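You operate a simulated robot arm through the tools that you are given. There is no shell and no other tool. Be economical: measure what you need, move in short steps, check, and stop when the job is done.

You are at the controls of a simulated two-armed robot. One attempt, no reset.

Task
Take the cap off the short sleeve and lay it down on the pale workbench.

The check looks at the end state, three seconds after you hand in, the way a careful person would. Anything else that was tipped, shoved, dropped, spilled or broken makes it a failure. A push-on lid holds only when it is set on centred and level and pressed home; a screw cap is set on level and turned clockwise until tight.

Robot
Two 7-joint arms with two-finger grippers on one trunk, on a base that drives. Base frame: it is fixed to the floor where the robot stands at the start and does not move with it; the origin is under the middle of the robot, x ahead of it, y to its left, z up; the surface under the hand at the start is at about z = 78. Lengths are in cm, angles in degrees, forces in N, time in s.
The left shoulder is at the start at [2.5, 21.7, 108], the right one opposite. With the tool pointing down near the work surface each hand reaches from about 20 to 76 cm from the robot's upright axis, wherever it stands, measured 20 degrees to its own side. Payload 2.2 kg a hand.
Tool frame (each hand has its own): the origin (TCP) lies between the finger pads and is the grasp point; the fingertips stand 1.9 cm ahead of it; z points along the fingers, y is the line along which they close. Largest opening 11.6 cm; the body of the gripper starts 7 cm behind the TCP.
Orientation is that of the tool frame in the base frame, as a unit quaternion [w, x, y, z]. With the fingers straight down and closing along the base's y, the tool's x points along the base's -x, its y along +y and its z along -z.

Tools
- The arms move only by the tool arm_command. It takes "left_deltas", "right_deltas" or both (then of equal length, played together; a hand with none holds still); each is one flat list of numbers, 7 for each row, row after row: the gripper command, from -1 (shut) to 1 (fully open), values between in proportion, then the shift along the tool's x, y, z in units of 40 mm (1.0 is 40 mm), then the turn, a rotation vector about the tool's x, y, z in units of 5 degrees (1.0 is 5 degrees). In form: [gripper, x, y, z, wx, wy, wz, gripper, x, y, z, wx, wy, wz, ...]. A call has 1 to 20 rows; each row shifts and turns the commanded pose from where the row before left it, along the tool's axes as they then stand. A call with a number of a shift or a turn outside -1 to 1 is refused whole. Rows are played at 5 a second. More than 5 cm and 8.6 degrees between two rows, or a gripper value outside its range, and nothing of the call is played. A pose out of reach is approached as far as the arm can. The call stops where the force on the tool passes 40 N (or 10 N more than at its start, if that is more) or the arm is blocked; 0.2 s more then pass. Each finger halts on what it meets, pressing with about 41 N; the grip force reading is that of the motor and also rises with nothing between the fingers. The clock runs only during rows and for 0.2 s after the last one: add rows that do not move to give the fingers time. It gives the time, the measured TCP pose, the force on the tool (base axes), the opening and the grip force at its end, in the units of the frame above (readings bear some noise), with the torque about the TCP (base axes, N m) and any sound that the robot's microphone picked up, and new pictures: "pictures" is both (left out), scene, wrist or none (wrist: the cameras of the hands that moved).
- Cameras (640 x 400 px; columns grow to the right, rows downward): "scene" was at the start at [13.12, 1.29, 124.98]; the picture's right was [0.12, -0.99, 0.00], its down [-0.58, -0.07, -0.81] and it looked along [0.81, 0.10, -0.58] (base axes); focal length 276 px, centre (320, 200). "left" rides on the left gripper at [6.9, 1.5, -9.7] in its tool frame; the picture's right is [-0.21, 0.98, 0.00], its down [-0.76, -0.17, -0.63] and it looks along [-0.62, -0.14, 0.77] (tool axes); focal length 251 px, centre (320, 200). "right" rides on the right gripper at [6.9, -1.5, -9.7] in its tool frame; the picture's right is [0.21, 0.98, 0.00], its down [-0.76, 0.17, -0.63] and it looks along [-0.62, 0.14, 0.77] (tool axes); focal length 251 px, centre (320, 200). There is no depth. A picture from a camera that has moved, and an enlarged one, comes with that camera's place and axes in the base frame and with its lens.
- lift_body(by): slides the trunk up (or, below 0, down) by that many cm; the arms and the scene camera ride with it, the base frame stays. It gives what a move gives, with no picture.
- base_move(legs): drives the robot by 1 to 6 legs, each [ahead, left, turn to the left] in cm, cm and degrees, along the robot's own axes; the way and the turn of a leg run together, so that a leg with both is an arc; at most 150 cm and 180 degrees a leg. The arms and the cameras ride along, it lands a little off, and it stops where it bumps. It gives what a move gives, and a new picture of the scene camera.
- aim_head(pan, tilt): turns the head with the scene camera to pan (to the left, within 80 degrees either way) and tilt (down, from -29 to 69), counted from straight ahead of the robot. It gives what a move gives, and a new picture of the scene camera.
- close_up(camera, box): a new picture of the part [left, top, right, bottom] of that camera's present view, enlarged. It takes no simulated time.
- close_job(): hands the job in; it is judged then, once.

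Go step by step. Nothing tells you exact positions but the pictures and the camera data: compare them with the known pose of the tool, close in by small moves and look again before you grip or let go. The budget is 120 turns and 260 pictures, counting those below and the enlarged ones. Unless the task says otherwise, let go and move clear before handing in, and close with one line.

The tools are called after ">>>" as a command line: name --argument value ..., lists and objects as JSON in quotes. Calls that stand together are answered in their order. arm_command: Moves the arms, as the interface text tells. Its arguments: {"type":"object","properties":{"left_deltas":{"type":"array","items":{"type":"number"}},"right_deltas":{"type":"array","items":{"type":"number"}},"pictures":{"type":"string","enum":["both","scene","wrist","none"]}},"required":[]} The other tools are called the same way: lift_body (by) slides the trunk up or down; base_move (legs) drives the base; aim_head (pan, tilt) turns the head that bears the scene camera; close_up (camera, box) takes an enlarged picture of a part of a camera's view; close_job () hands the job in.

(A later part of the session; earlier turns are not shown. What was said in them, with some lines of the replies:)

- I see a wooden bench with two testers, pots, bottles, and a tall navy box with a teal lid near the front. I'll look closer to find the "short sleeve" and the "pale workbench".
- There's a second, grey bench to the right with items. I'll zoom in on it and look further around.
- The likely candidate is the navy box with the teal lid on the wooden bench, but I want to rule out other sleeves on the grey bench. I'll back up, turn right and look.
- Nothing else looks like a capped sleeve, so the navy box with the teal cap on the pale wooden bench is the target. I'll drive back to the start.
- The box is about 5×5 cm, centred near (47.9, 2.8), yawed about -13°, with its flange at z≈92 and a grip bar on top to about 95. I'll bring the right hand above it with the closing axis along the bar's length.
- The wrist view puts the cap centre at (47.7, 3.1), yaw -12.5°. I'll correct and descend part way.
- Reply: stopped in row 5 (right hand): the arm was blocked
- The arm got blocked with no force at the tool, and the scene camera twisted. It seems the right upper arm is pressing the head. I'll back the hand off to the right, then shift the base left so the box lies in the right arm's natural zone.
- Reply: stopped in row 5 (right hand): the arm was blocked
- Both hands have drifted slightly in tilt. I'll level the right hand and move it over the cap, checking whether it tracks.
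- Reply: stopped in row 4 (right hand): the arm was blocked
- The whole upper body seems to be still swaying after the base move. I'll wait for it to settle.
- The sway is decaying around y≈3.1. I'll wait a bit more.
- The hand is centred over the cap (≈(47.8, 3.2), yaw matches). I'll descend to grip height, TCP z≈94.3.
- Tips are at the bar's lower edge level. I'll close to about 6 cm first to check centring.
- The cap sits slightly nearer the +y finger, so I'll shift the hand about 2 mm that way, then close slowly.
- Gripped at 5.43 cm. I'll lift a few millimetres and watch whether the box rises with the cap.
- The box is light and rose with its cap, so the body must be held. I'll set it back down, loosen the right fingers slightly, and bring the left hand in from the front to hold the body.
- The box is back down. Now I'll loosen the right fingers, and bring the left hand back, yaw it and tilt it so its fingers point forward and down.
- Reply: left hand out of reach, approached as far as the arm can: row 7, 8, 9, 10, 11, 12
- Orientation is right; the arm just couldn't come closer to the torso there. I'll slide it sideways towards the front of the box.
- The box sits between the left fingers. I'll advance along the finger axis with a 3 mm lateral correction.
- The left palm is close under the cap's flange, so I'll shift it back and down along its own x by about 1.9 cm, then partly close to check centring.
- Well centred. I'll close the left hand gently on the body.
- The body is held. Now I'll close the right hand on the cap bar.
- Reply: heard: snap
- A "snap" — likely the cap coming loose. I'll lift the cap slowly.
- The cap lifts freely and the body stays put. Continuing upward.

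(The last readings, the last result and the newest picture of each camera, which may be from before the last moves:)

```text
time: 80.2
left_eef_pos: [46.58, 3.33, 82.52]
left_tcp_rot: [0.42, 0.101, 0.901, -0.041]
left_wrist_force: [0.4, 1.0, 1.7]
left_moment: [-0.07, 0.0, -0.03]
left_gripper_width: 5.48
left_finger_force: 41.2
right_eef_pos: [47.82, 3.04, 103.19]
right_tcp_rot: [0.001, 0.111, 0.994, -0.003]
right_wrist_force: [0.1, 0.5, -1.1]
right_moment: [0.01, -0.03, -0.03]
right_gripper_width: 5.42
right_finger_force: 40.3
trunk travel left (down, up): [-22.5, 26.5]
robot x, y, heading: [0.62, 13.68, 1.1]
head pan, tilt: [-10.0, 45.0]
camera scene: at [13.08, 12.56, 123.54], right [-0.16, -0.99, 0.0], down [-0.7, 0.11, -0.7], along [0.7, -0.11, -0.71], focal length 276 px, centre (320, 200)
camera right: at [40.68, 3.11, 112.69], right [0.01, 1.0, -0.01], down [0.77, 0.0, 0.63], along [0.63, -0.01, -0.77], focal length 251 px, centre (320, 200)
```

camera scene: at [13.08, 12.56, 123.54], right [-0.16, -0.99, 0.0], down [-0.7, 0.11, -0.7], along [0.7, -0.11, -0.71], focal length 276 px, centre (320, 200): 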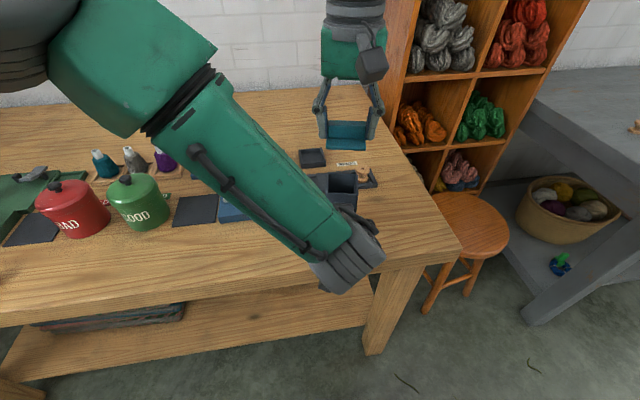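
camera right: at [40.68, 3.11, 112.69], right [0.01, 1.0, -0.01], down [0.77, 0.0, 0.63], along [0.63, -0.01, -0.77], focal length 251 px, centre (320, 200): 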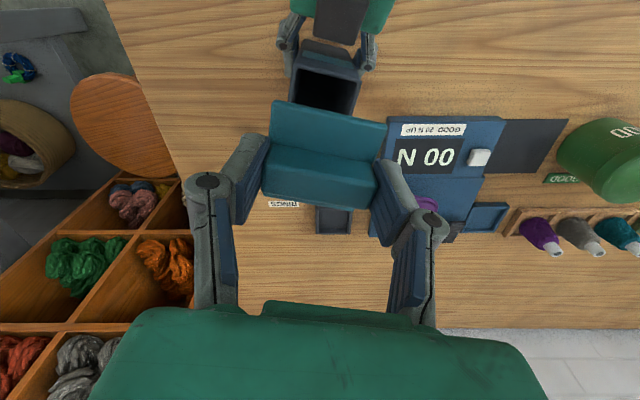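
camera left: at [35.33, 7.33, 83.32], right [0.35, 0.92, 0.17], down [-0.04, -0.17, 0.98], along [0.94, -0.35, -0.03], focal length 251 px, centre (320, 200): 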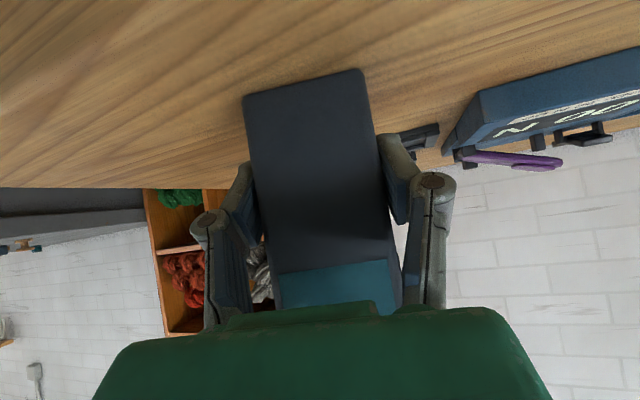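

The cap is off and clear. Now I'll release the body with the left hand and back off along its finger axis.

>>> arm_command --left_deltas '[-0.04, 0, 0, 0, 0, 0, 0, 0.02, 0, 0, 0, 0, 0, 0, 0.15, 0, 0, 0, 0, 0, 0, 0.4, 0, 0, 0, 0, 0, 0, 0.8, 0, 0, 0, 0, 0, 0, 1, 0, 0, 0, 0, 0, 0, 1, 0, 0, 0, 0, 0, 0]' --pictures "none"

>>> close_up --camera "left" --box '[160, 50, 500, 350]'

>>> arm_command --left_deltas '[1, 0, 0, -0.2, 0, 0, 0, 1, 0, 0, -0.25, 0, 0, 0, 1, 0, 0, -0.25, 0, 0, 0, 1, 0, 0, -0.25, 0, 0, 0, 1, 0, 0, -0.25, 0, 0, 0, 1, 0, 0, -0.25, 0, 0, 0, 1, 0, 0, -0.25, 0, 0, 0, 1, 0, 0, -0.25, 0, 0, 0, 1, 0, 0, -0.25, 0, 0, 0, 1, 0, 0, -0.25, 0, 0, 0]'

```text
time: 81.8
left_eef_pos: [46.52, 3.42, 82.66]
left_tcp_rot: [0.42, 0.102, 0.901, -0.042]
left_wrist_force: [-0.8, 0.5, -0.3]
left_moment: [0.03, -0.02, -0.01]
left_gripper_width: 11.61
left_finger_force: 0.1
right_eef_pos: [47.82, 3.09, 102.96]
right_tcp_rot: [0.001, 0.111, 0.994, -0.003]
right_wrist_force: [-0.3, -0.1, 0.9]
right_moment: [0.01, 0.01, 0.0]
right_gripper_width: 5.42
right_finger_force: 41.0
trunk travel left (down, up): [-22.5, 26.5]
robot x, y, heading: [0.97, 13.58, 1.2]
head pan, tilt: [-10.0, 45.0]
```

```text
1.33 times, centred on (330, 200) of left
camera zoom: at [35.33, 7.32, 83.32], right [0.35, 0.92, 0.17], down [-0.04, -0.17, 0.98], along [0.94, -0.35, -0.03], focal length 335 px, centre (307, 200)
```

zoom: 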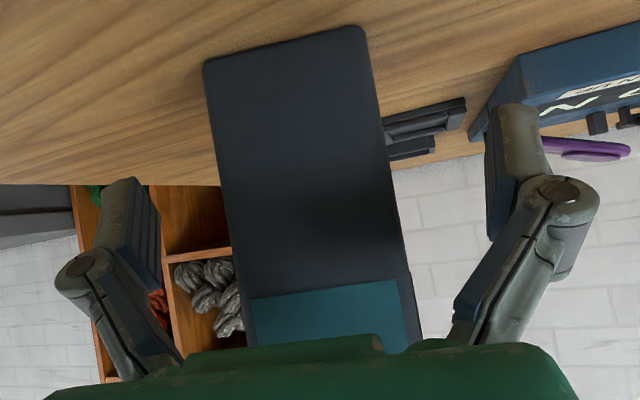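

```text
time: 84.0
left_eef_pos: [39.34, 5.06, 88.77]
left_tcp_rot: [0.417, 0.098, 0.903, -0.043]
left_wrist_force: [0.5, 0.3, -0.7]
left_moment: [-0.02, 0.01, 0.01]
left_gripper_width: 11.56
left_finger_force: 0.1
right_eef_pos: [47.79, 3.01, 103.14]
right_tcp_rot: [0.0, 0.111, 0.994, -0.003]
right_wrist_force: [0.1, 1.7, -1.7]
right_moment: [0.03, -0.02, -0.01]
right_gripper_width: 5.44
right_finger_force: 40.8
trunk travel left (down, up): [-22.5, 26.5]
robot x, y, heading: [0.66, 13.72, 1.0]
head pan, tilt: [-10.0, 45.0]
camera scene: at [13.03, 12.56, 123.55], right [-0.16, -0.99, 0.0], down [-0.7, 0.11, -0.7], along [0.7, -0.11, -0.71], focal length 276 px, centre (320, 200)
camera left: at [28.03, 8.91, 89.59], right [0.34, 0.92, 0.17], down [-0.03, -0.17, 0.99], along [0.94, -0.34, -0.03], focal length 251 px, centre (320, 200)
```

scene: 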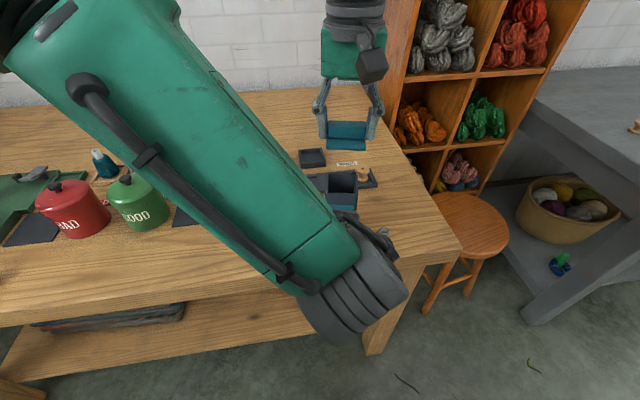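
left: 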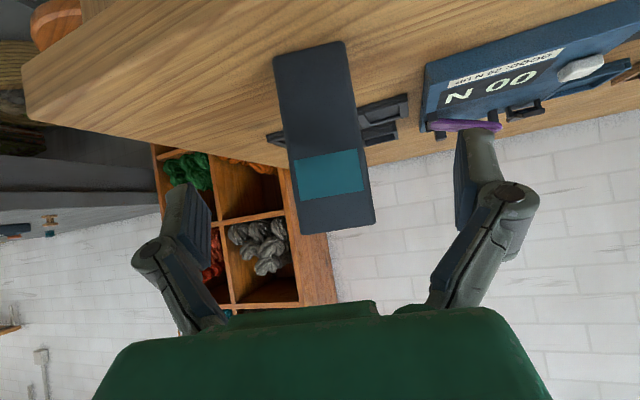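

The sleeve stands. Sliding the left hand away to the left.

>>> arm_command --left_deltas '[1, 0, 0.4, -0.1, 0, 0, 0, 1, 0, 0.6, -0.1, 0, 0, 0, 1, 0, 0.6, -0.1, 0, 0, 0, 1, 0, 0.6, -0.1, 0, 0, 0, 1, 0, 0.6, -0.1, 0, 0, 0, 1, 0, 0.6, -0.1, 0, 0, 0, 1, 0, 0.6, -0.1, 0, 0, 0, 1, 0, 0.6, -0.1, 0, 0, 0]' --pictures "scene"

>>> close_up --camera "scene" --box '[280, 70, 440, 250]'

```text
time: 85.8
left_eef_pos: [40.9, 23.6, 91.21]
left_tcp_rot: [0.42, 0.101, 0.901, -0.042]
left_wrist_force: [0.1, 0.4, 0.4]
left_moment: [-0.02, -0.01, 0.01]
left_gripper_width: 11.56
left_finger_force: 0.1
right_eef_pos: [47.87, 3.48, 102.98]
right_tcp_rot: [0.001, 0.113, 0.994, -0.005]
right_wrist_force: [0.1, -0.7, -0.2]
right_moment: [0.02, 0.0, -0.01]
right_gripper_width: 5.43
right_finger_force: 40.6
trunk travel left (down, up): [-22.5, 26.5]
robot x, y, heading: [0.63, 14.01, 1.1]
head pan, tilt: [-10.0, 45.0]
camera scene: at [13.07, 12.95, 123.55], right [-0.16, -0.99, 0.0], down [-0.7, 0.11, -0.7], along [0.7, -0.11, -0.71], focal length 276 px, centre (320, 200)
```

scene: 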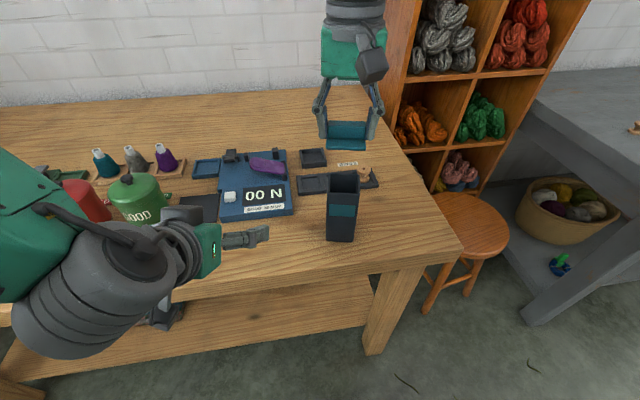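

```text
2.22 times, centred on (360, 160) of scene
camera zoom: at [13.07, 12.95, 123.55], right [-0.16, -0.99, 0.0], down [-0.7, 0.11, -0.7], along [0.7, -0.11, -0.71], focal length 614 px, centre (231, 289)
```

zoom: 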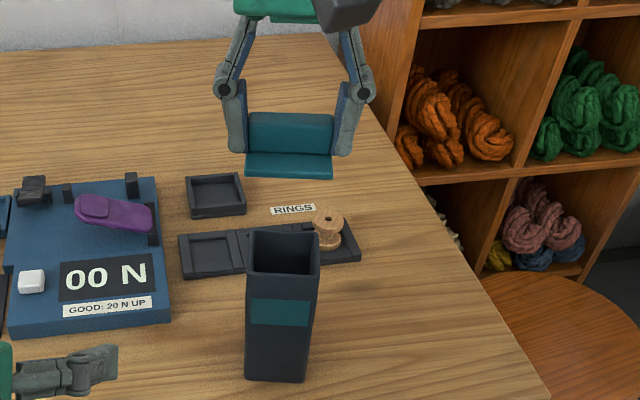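

The sleeve stands open and the cap looks intact. I'll carry the cap to clear bench at about (46.5, -9.5) and lower it.

>>> arm_command --right_deltas '[-0.3, -0.04, -0.3, 0, 0, 0, 0, -0.3, -0.06, -0.42, 0, 0, 0, 0, -0.3, -0.06, -0.42, 0, 0, 0, 0, -0.3, -0.06, -0.42, 0, 0, 0, 0, -0.3, -0.06, -0.42, 0, 0, 0, 0, -0.3, -0.06, -0.42, 0, 0, 0, 0, -0.3, -0.06, -0.42, 0, 0, 0, 0, -0.3, 0, -0.42, 0, 0, 0, 0, -0.3, 0, 0, 0.4, 0, 0, 0, -0.3, 0, 0, 0.4, 0, 0, 0, -0.3, 0, 0, 0.4, 0, 0, 0, -0.3, 0, 0, 0.4, 0, 0, 0, -0.3, 0, 0, 0.4, 0, 0, 0, -0.3, 0, 0, 0.4, 0, 0, 0, -0.3, 0, 0, 0.4, 0, 0, 0, -0.3, 0, 0, 0.4, 0, 0, 0, -0.3, 0, 0, 0.4, 0, 0, 0, -0.3, 0, 0, 0.4, 0, 0, 0]'

>>> close_up --camera "scene" --box '[300, 120, 460, 250]'

```text
time: 89.6
left_eef_pos: [40.79, 23.41, 91.27]
left_tcp_rot: [0.42, 0.102, 0.901, -0.042]
left_wrist_force: [-0.1, -0.3, 0.2]
left_moment: [-0.05, -0.01, -0.01]
left_gripper_width: 11.59
left_finger_force: 0.0
right_eef_pos: [46.44, -9.85, 87.03]
right_tcp_rot: [-0.001, 0.112, 0.994, -0.003]
right_wrist_force: [-0.2, 1.2, -0.6]
right_moment: [0.02, 0.05, 0.0]
right_gripper_width: 5.45
right_finger_force: 41.0
trunk travel left (down, up): [-22.5, 26.5]
robot x, y, heading: [0.63, 13.7, 1.1]
head pan, tilt: [-10.0, 45.0]
camera scene: at [13.16, 12.65, 123.53], right [-0.16, -0.99, 0.0], down [-0.7, 0.11, -0.7], along [0.7, -0.11, -0.71], focal length 276 px, centre (320, 200)
camera right: at [39.28, -9.74, 96.74], right [0.01, 1.0, -0.01], down [0.78, 0.0, 0.63], along [0.63, -0.01, -0.78], focal length 251 px, centre (320, 200)
```

scene: 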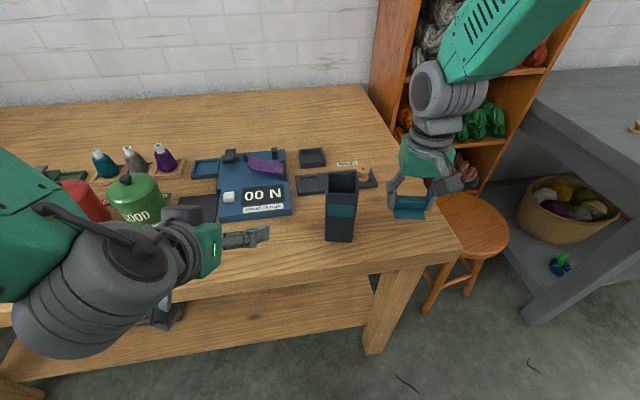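
right: 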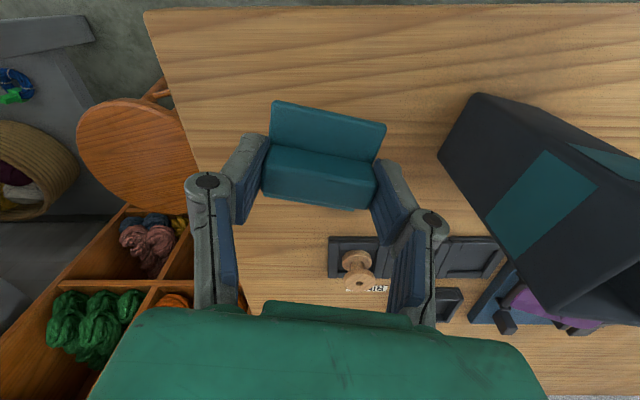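

```text
3.08 times, centred on (380, 185) of scene
camera zoom: at [13.16, 12.65, 123.53], right [-0.16, -0.99, 0.0], down [-0.7, 0.11, -0.7], along [0.7, -0.11, -0.71], focal length 850 px, centre (135, 246)
```

zoom: 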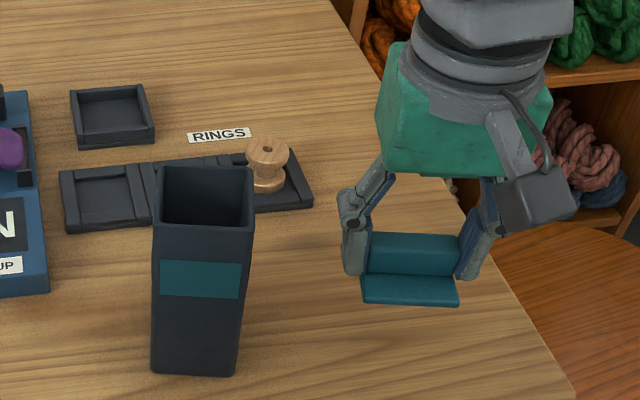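

>>> arm_command --right_deltas '[-0.3, 0, 0, 0.15, 0, 0, 0, -0.3, 0, 0, 0.15, 0, 0, 0, -0.3, 0, 0, 0.15, 0, 0, 0, -0.3, 0, 0, 0.15, 0, 0, 0, -0.3, 0, 0, 0.15, 0, 0, 0, -0.3, 0, 0, 0.15, 0, 0, 0]' --pictures "none"

>>> close_up --camera "scene" --box '[300, 120, 460, 250]'

```text
time: 91.0
left_eef_pos: [40.88, 23.38, 91.23]
left_tcp_rot: [0.42, 0.102, 0.901, -0.042]
left_wrist_force: [0.6, -0.5, 0.1]
left_moment: [0.02, 0.0, 0.01]
left_gripper_width: 11.58
left_finger_force: 0.2
right_eef_pos: [46.66, -9.73, 83.45]
right_tcp_rot: [0.0, 0.113, 0.994, -0.004]
right_wrist_force: [-0.8, 0.0, -0.2]
right_moment: [0.01, 0.01, -0.01]
right_gripper_width: 5.46
right_finger_force: 40.6
trunk travel left (down, up): [-22.5, 26.5]
robot x, y, heading: [0.69, 14.13, 0.9]
head pan, tilt: [-10.0, 45.0]
```

```text
3.08 times, centred on (380, 185) of scene
camera zoom: at [13.14, 12.66, 123.54], right [-0.16, -0.99, 0.0], down [-0.7, 0.11, -0.7], along [0.7, -0.11, -0.71], focal length 850 px, centre (135, 246)
```

zoom: 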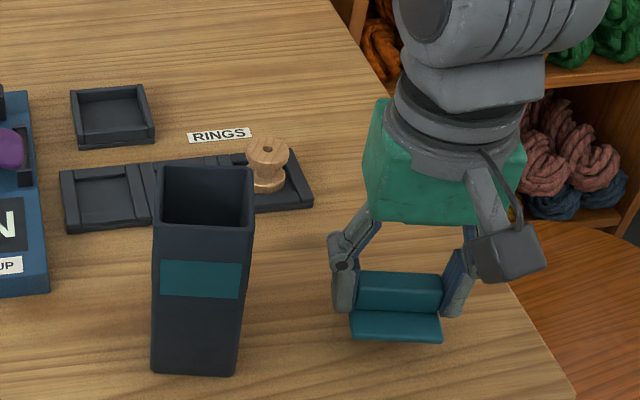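

Still above the surface; I'll lower in 2 mm steps and watch the force.

>>> arm_command --right_deltas '[-0.3, 0, 0, 0.06, 0, 0, 0, -0.3, 0, 0, 0.06, 0, 0, 0, -0.3, 0, 0, 0.06, 0, 0, 0, -0.3, 0, 0, 0.06, 0, 0, 0, -0.3, 0, 0, 0.06, 0, 0, 0]' --pictures "none"

>>> arm_command --right_deltas '[-0.3, 0, 0, 0.05, 0, 0, 0, -0.3, 0, 0, 0.05, 0, 0, 0]' --pictures "none"

>>> close_up --camera "scene" --box '[300, 120, 460, 250]'

```text
time: 92.2
left_eef_pos: [40.88, 23.46, 91.15]
left_tcp_rot: [0.421, 0.102, 0.9, -0.043]
left_wrist_force: [1.1, -0.2, -0.7]
left_moment: [0.01, 0.01, -0.03]
left_gripper_width: 11.62
left_finger_force: 0.0
right_eef_pos: [46.6, -9.88, 82.3]
right_tcp_rot: [0.0, 0.112, 0.994, -0.004]
right_wrist_force: [0.5, -0.1, -0.4]
right_moment: [-0.01, -0.01, 0.0]
right_gripper_width: 5.42
right_finger_force: 40.9
trunk travel left (down, up): [-22.5, 26.5]
robot x, y, heading: [0.55, 13.41, 0.9]
head pan, tilt: [-10.0, 45.0]
```

```text
time: 92.8
left_eef_pos: [40.84, 23.4, 91.24]
left_tcp_rot: [0.421, 0.102, 0.9, -0.042]
left_wrist_force: [0.8, -0.1, 0.8]
left_moment: [0.01, 0.0, -0.05]
left_gripper_width: 11.61
left_finger_force: 0.1
right_eef_pos: [46.42, -9.79, 81.9]
right_tcp_rot: [0.001, 0.112, 0.994, -0.004]
right_wrist_force: [-0.8, 0.3, -0.3]
right_moment: [-0.02, -0.02, 0.03]
right_gripper_width: 5.46
right_finger_force: 40.6
trunk travel left (down, up): [-22.5, 26.5]
robot x, y, heading: [0.3, 13.68, 1.0]
head pan, tilt: [-10.0, 45.0]
```

```text
3.08 times, centred on (380, 185) of scene
camera zoom: at [13.12, 12.66, 123.54], right [-0.16, -0.99, 0.0], down [-0.7, 0.11, -0.7], along [0.7, -0.11, -0.71], focal length 850 px, centre (135, 246)
```

zoom: 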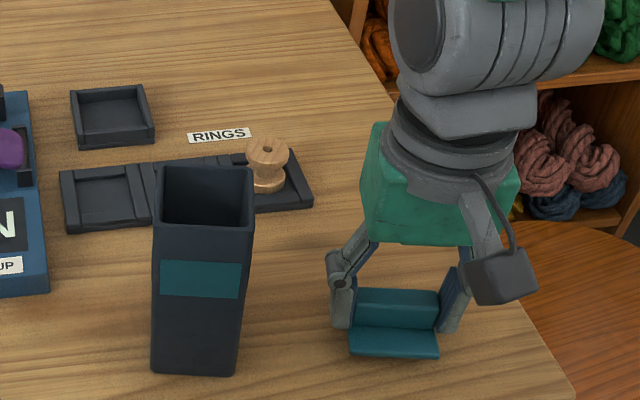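

>>> arm_command --right_deltas '[-0.3, 0, 0, 0.05, 0, 0, 0, -0.3, 0, 0, 0.05, 0, 0, 0]' --pictures "none"

>>> arm_command --right_deltas '[-0.3, 0, 0, 0.05, 0, 0, 0, -0.3, 0, 0, 0.05, 0, 0, 0]' --pictures "none"

>>> close_up --camera "scene" --box '[340, 160, 460, 250]'

```text
time: 93.4
left_eef_pos: [40.9, 23.36, 91.24]
left_tcp_rot: [0.42, 0.102, 0.901, -0.042]
left_wrist_force: [-0.4, -0.8, -0.2]
left_moment: [0.0, 0.01, 0.0]
left_gripper_width: 11.59
left_finger_force: 0.0
right_eef_pos: [46.31, -9.82, 81.48]
right_tcp_rot: [0.001, 0.112, 0.994, -0.003]
right_wrist_force: [-0.2, 0.7, 0.1]
right_moment: [0.06, 0.0, 0.0]
right_gripper_width: 5.44
right_finger_force: 41.5
trunk travel left (down, up): [-22.5, 26.5]
robot x, y, heading: [0.83, 13.85, 1.1]
head pan, tilt: [-10.0, 45.0]
```

```text
time: 94.0
left_eef_pos: [40.78, 23.45, 91.26]
left_tcp_rot: [0.42, 0.102, 0.901, -0.042]
left_wrist_force: [0.6, -0.2, -0.2]
left_moment: [-0.01, 0.0, 0.01]
left_gripper_width: 11.6
left_finger_force: 0.0
right_eef_pos: [46.47, -9.83, 81.24]
right_tcp_rot: [0.0, 0.112, 0.994, -0.005]
right_wrist_force: [0.1, 0.2, 0.2]
right_moment: [0.04, -0.01, -0.02]
right_gripper_width: 5.44
right_finger_force: 41.2
trunk travel left (down, up): [-22.5, 26.5]
robot x, y, heading: [0.84, 13.89, 1.1]
head pan, tilt: [-10.0, 45.0]
```

```text
4.44 times, centred on (400, 205) of scene
camera zoom: at [13.12, 12.66, 123.54], right [-0.16, -0.99, 0.0], down [-0.7, 0.11, -0.7], along [0.7, -0.11, -0.71], focal length 1228 px, centre (-36, 178)
```

zoom: 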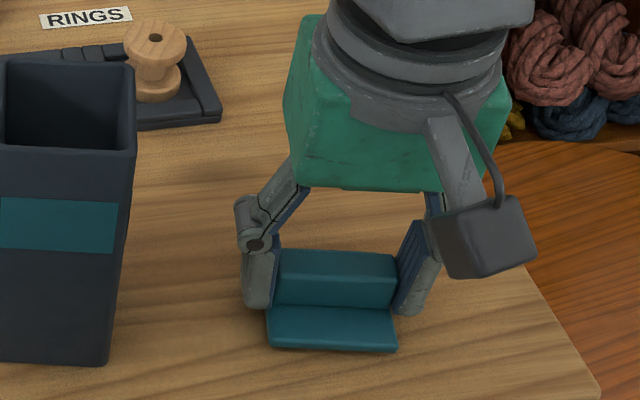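

>>> arm_command --right_deltas '[-0.3, 0, 0, 0.04, 0, 0, 0, -0.3, 0, 0, 0.03, 0, 0, 0]' --pictures "none"

>>> arm_command --right_deltas '[-0.3, 0, 0, 0.04, 0, 0, 0, -0.3, 0, 0, 0.03, 0, 0, 0]' --pictures "none"

>>> close_up --camera "scene" --box '[340, 160, 460, 250]'

```text
time: 94.6
left_eef_pos: [40.93, 23.48, 91.32]
left_tcp_rot: [0.42, 0.102, 0.901, -0.042]
left_wrist_force: [-0.3, -0.3, 0.3]
left_moment: [-0.01, -0.01, 0.02]
left_gripper_width: 11.61
left_finger_force: 0.0
right_eef_pos: [46.56, -9.85, 80.87]
right_tcp_rot: [0.001, 0.112, 0.994, -0.003]
right_wrist_force: [0.4, -0.7, -0.1]
right_moment: [-0.02, 0.05, -0.01]
right_gripper_width: 5.42
right_finger_force: 40.7
trunk travel left (down, up): [-22.5, 26.5]
robot x, y, heading: [0.97, 13.5, 0.9]
head pan, tilt: [-10.0, 45.0]
```

```text
time: 95.2
left_eef_pos: [40.74, 23.42, 91.34]
left_tcp_rot: [0.42, 0.101, 0.901, -0.042]
left_wrist_force: [0.3, 0.3, 0.2]
left_moment: [-0.02, -0.03, 0.01]
left_gripper_width: 11.57
left_finger_force: 0.1
right_eef_pos: [46.53, -9.98, 80.71]
right_tcp_rot: [0.001, 0.112, 0.994, -0.003]
right_wrist_force: [-2.2, -2.4, 16.7]
right_moment: [0.08, 0.11, 0.03]
right_gripper_width: 5.43
right_finger_force: 40.2
trunk travel left (down, up): [-22.5, 26.5]
robot x, y, heading: [0.9, 13.61, 1.2]
head pan, tilt: [-10.0, 45.0]
```

```text
4.44 times, centred on (400, 205) of scene
camera zoom: at [12.91, 12.72, 123.59], right [-0.16, -0.99, 0.0], down [-0.7, 0.11, -0.71], along [0.7, -0.11, -0.71], focal length 1228 px, centre (-36, 178)
```

zoom: 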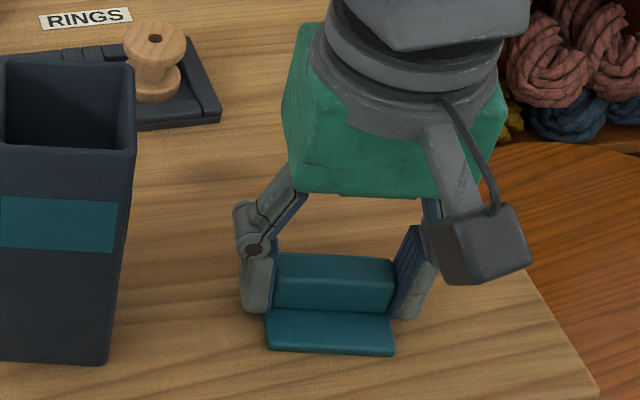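

Contact with the bench (16.7 N). I'll relieve the pressure slightly, open gently, and rise straight up.

>>> arm_command --right_deltas '[-0.3, 0, 0, -0.02, 0, 0, 0, -0.03, 0, 0, 0, 0, 0, 0, 0.02, 0, 0, 0, 0, 0, 0, 0.12, 0, 0, 0, 0, 0, 0, 0.3, 0, 0, 0, 0, 0, 0, 0.4, 0, 0, 0, 0, 0, 0, 0.4, 0, 0, -0.15, 0, 0, 0, 0.4, 0, 0, -0.25, 0, 0, 0, 0.4, 0, 0, -0.4, 0, 0, 0, 0.4, 0, 0, -0.5, 0, 0, 0, 0.4, 0, 0, -0.5, 0, 0, 0, 0.4, 0, 0, -0.5, 0, 0, 0, 0.4, 0, 0, -0.5, 0, 0, 0, 0.4, 0, 0, -0.5, 0, 0, 0]'

>>> close_up --camera "scene" --box '[280, 120, 460, 250]'

>>> close_up --camera "right" --box '[160, 0, 640, 300]'

```text
time: 98.2
left_eef_pos: [40.78, 23.45, 91.27]
left_tcp_rot: [0.42, 0.101, 0.901, -0.041]
left_wrist_force: [-0.4, 0.7, 0.3]
left_moment: [-0.02, 0.0, -0.02]
left_gripper_width: 11.57
left_finger_force: 0.1
right_eef_pos: [46.22, -9.93, 94.03]
right_tcp_rot: [0.0, 0.113, 0.994, -0.003]
right_wrist_force: [0.0, 0.1, -0.3]
right_moment: [0.04, -0.01, 0.01]
right_gripper_width: 8.14
right_finger_force: 0.0
trunk travel left (down, up): [-22.5, 26.5]
robot x, y, heading: [0.72, 13.81, 1.0]
head pan, tilt: [-10.0, 45.0]
camera scene: at [13.01, 12.67, 123.55], right [-0.16, -0.99, 0.0], down [-0.7, 0.11, -0.71], along [0.7, -0.11, -0.71], focal length 276 px, centre (320, 200)
camera right: at [39.14, -9.76, 103.62], right [0.01, 1.0, -0.01], down [0.77, 0.0, 0.63], along [0.63, -0.01, -0.77], focal length 251 px, centre (320, 200)
```

scene: 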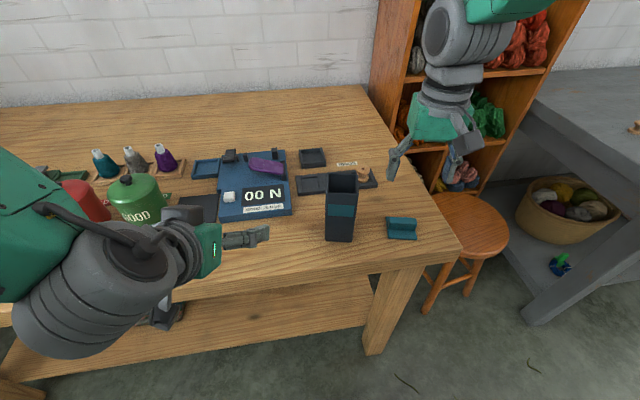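
right: 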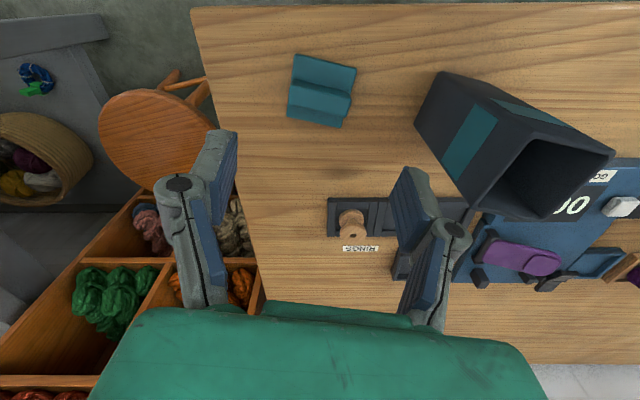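

```text
3.08 times, centred on (370, 185) of scene
camera zoom: at [13.01, 12.67, 123.55], right [-0.16, -0.99, 0.0], down [-0.7, 0.11, -0.71], along [0.7, -0.11, -0.71], focal length 850 px, centre (166, 246)
```

zoom: 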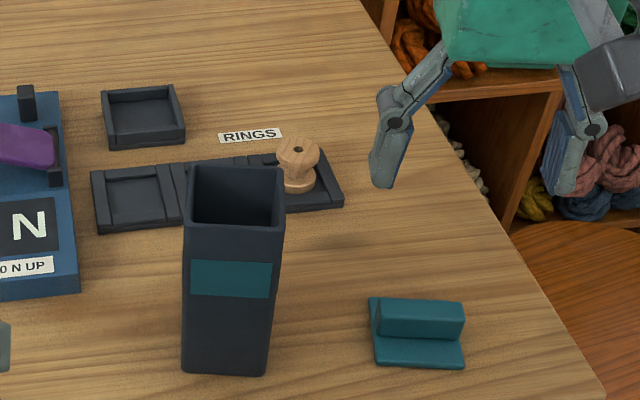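

```text
1.33 times, centred on (400, 150) of right
camera zoom: at [39.14, -9.76, 103.62], right [0.01, 1.0, -0.01], down [0.77, 0.0, 0.63], along [0.63, -0.01, -0.77], focal length 335 px, centre (213, 267)
```

zoom: 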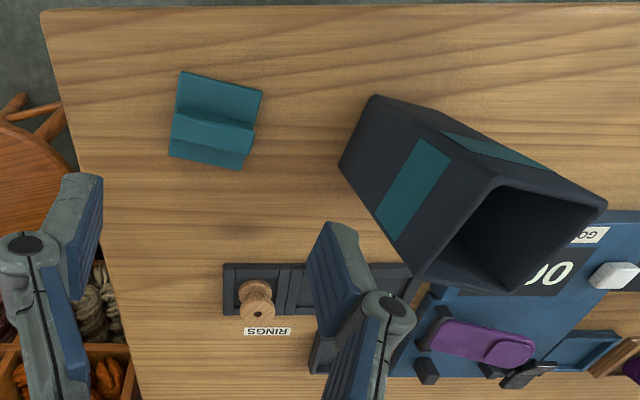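

The cap lies flat on the wooden bench, the sleeve stands open where it was, nothing else was disturbed, and both hands are clear. I'm handing in.

>>> close_job

```text
The job is handed in.
```

I took the teal cap off the navy sleeve and laid it flat on the pale wooden bench, with the sleeve left standing open and both hands clear. I took that box to be the "short sleeve" because I saw no other capped sleeve in the room.
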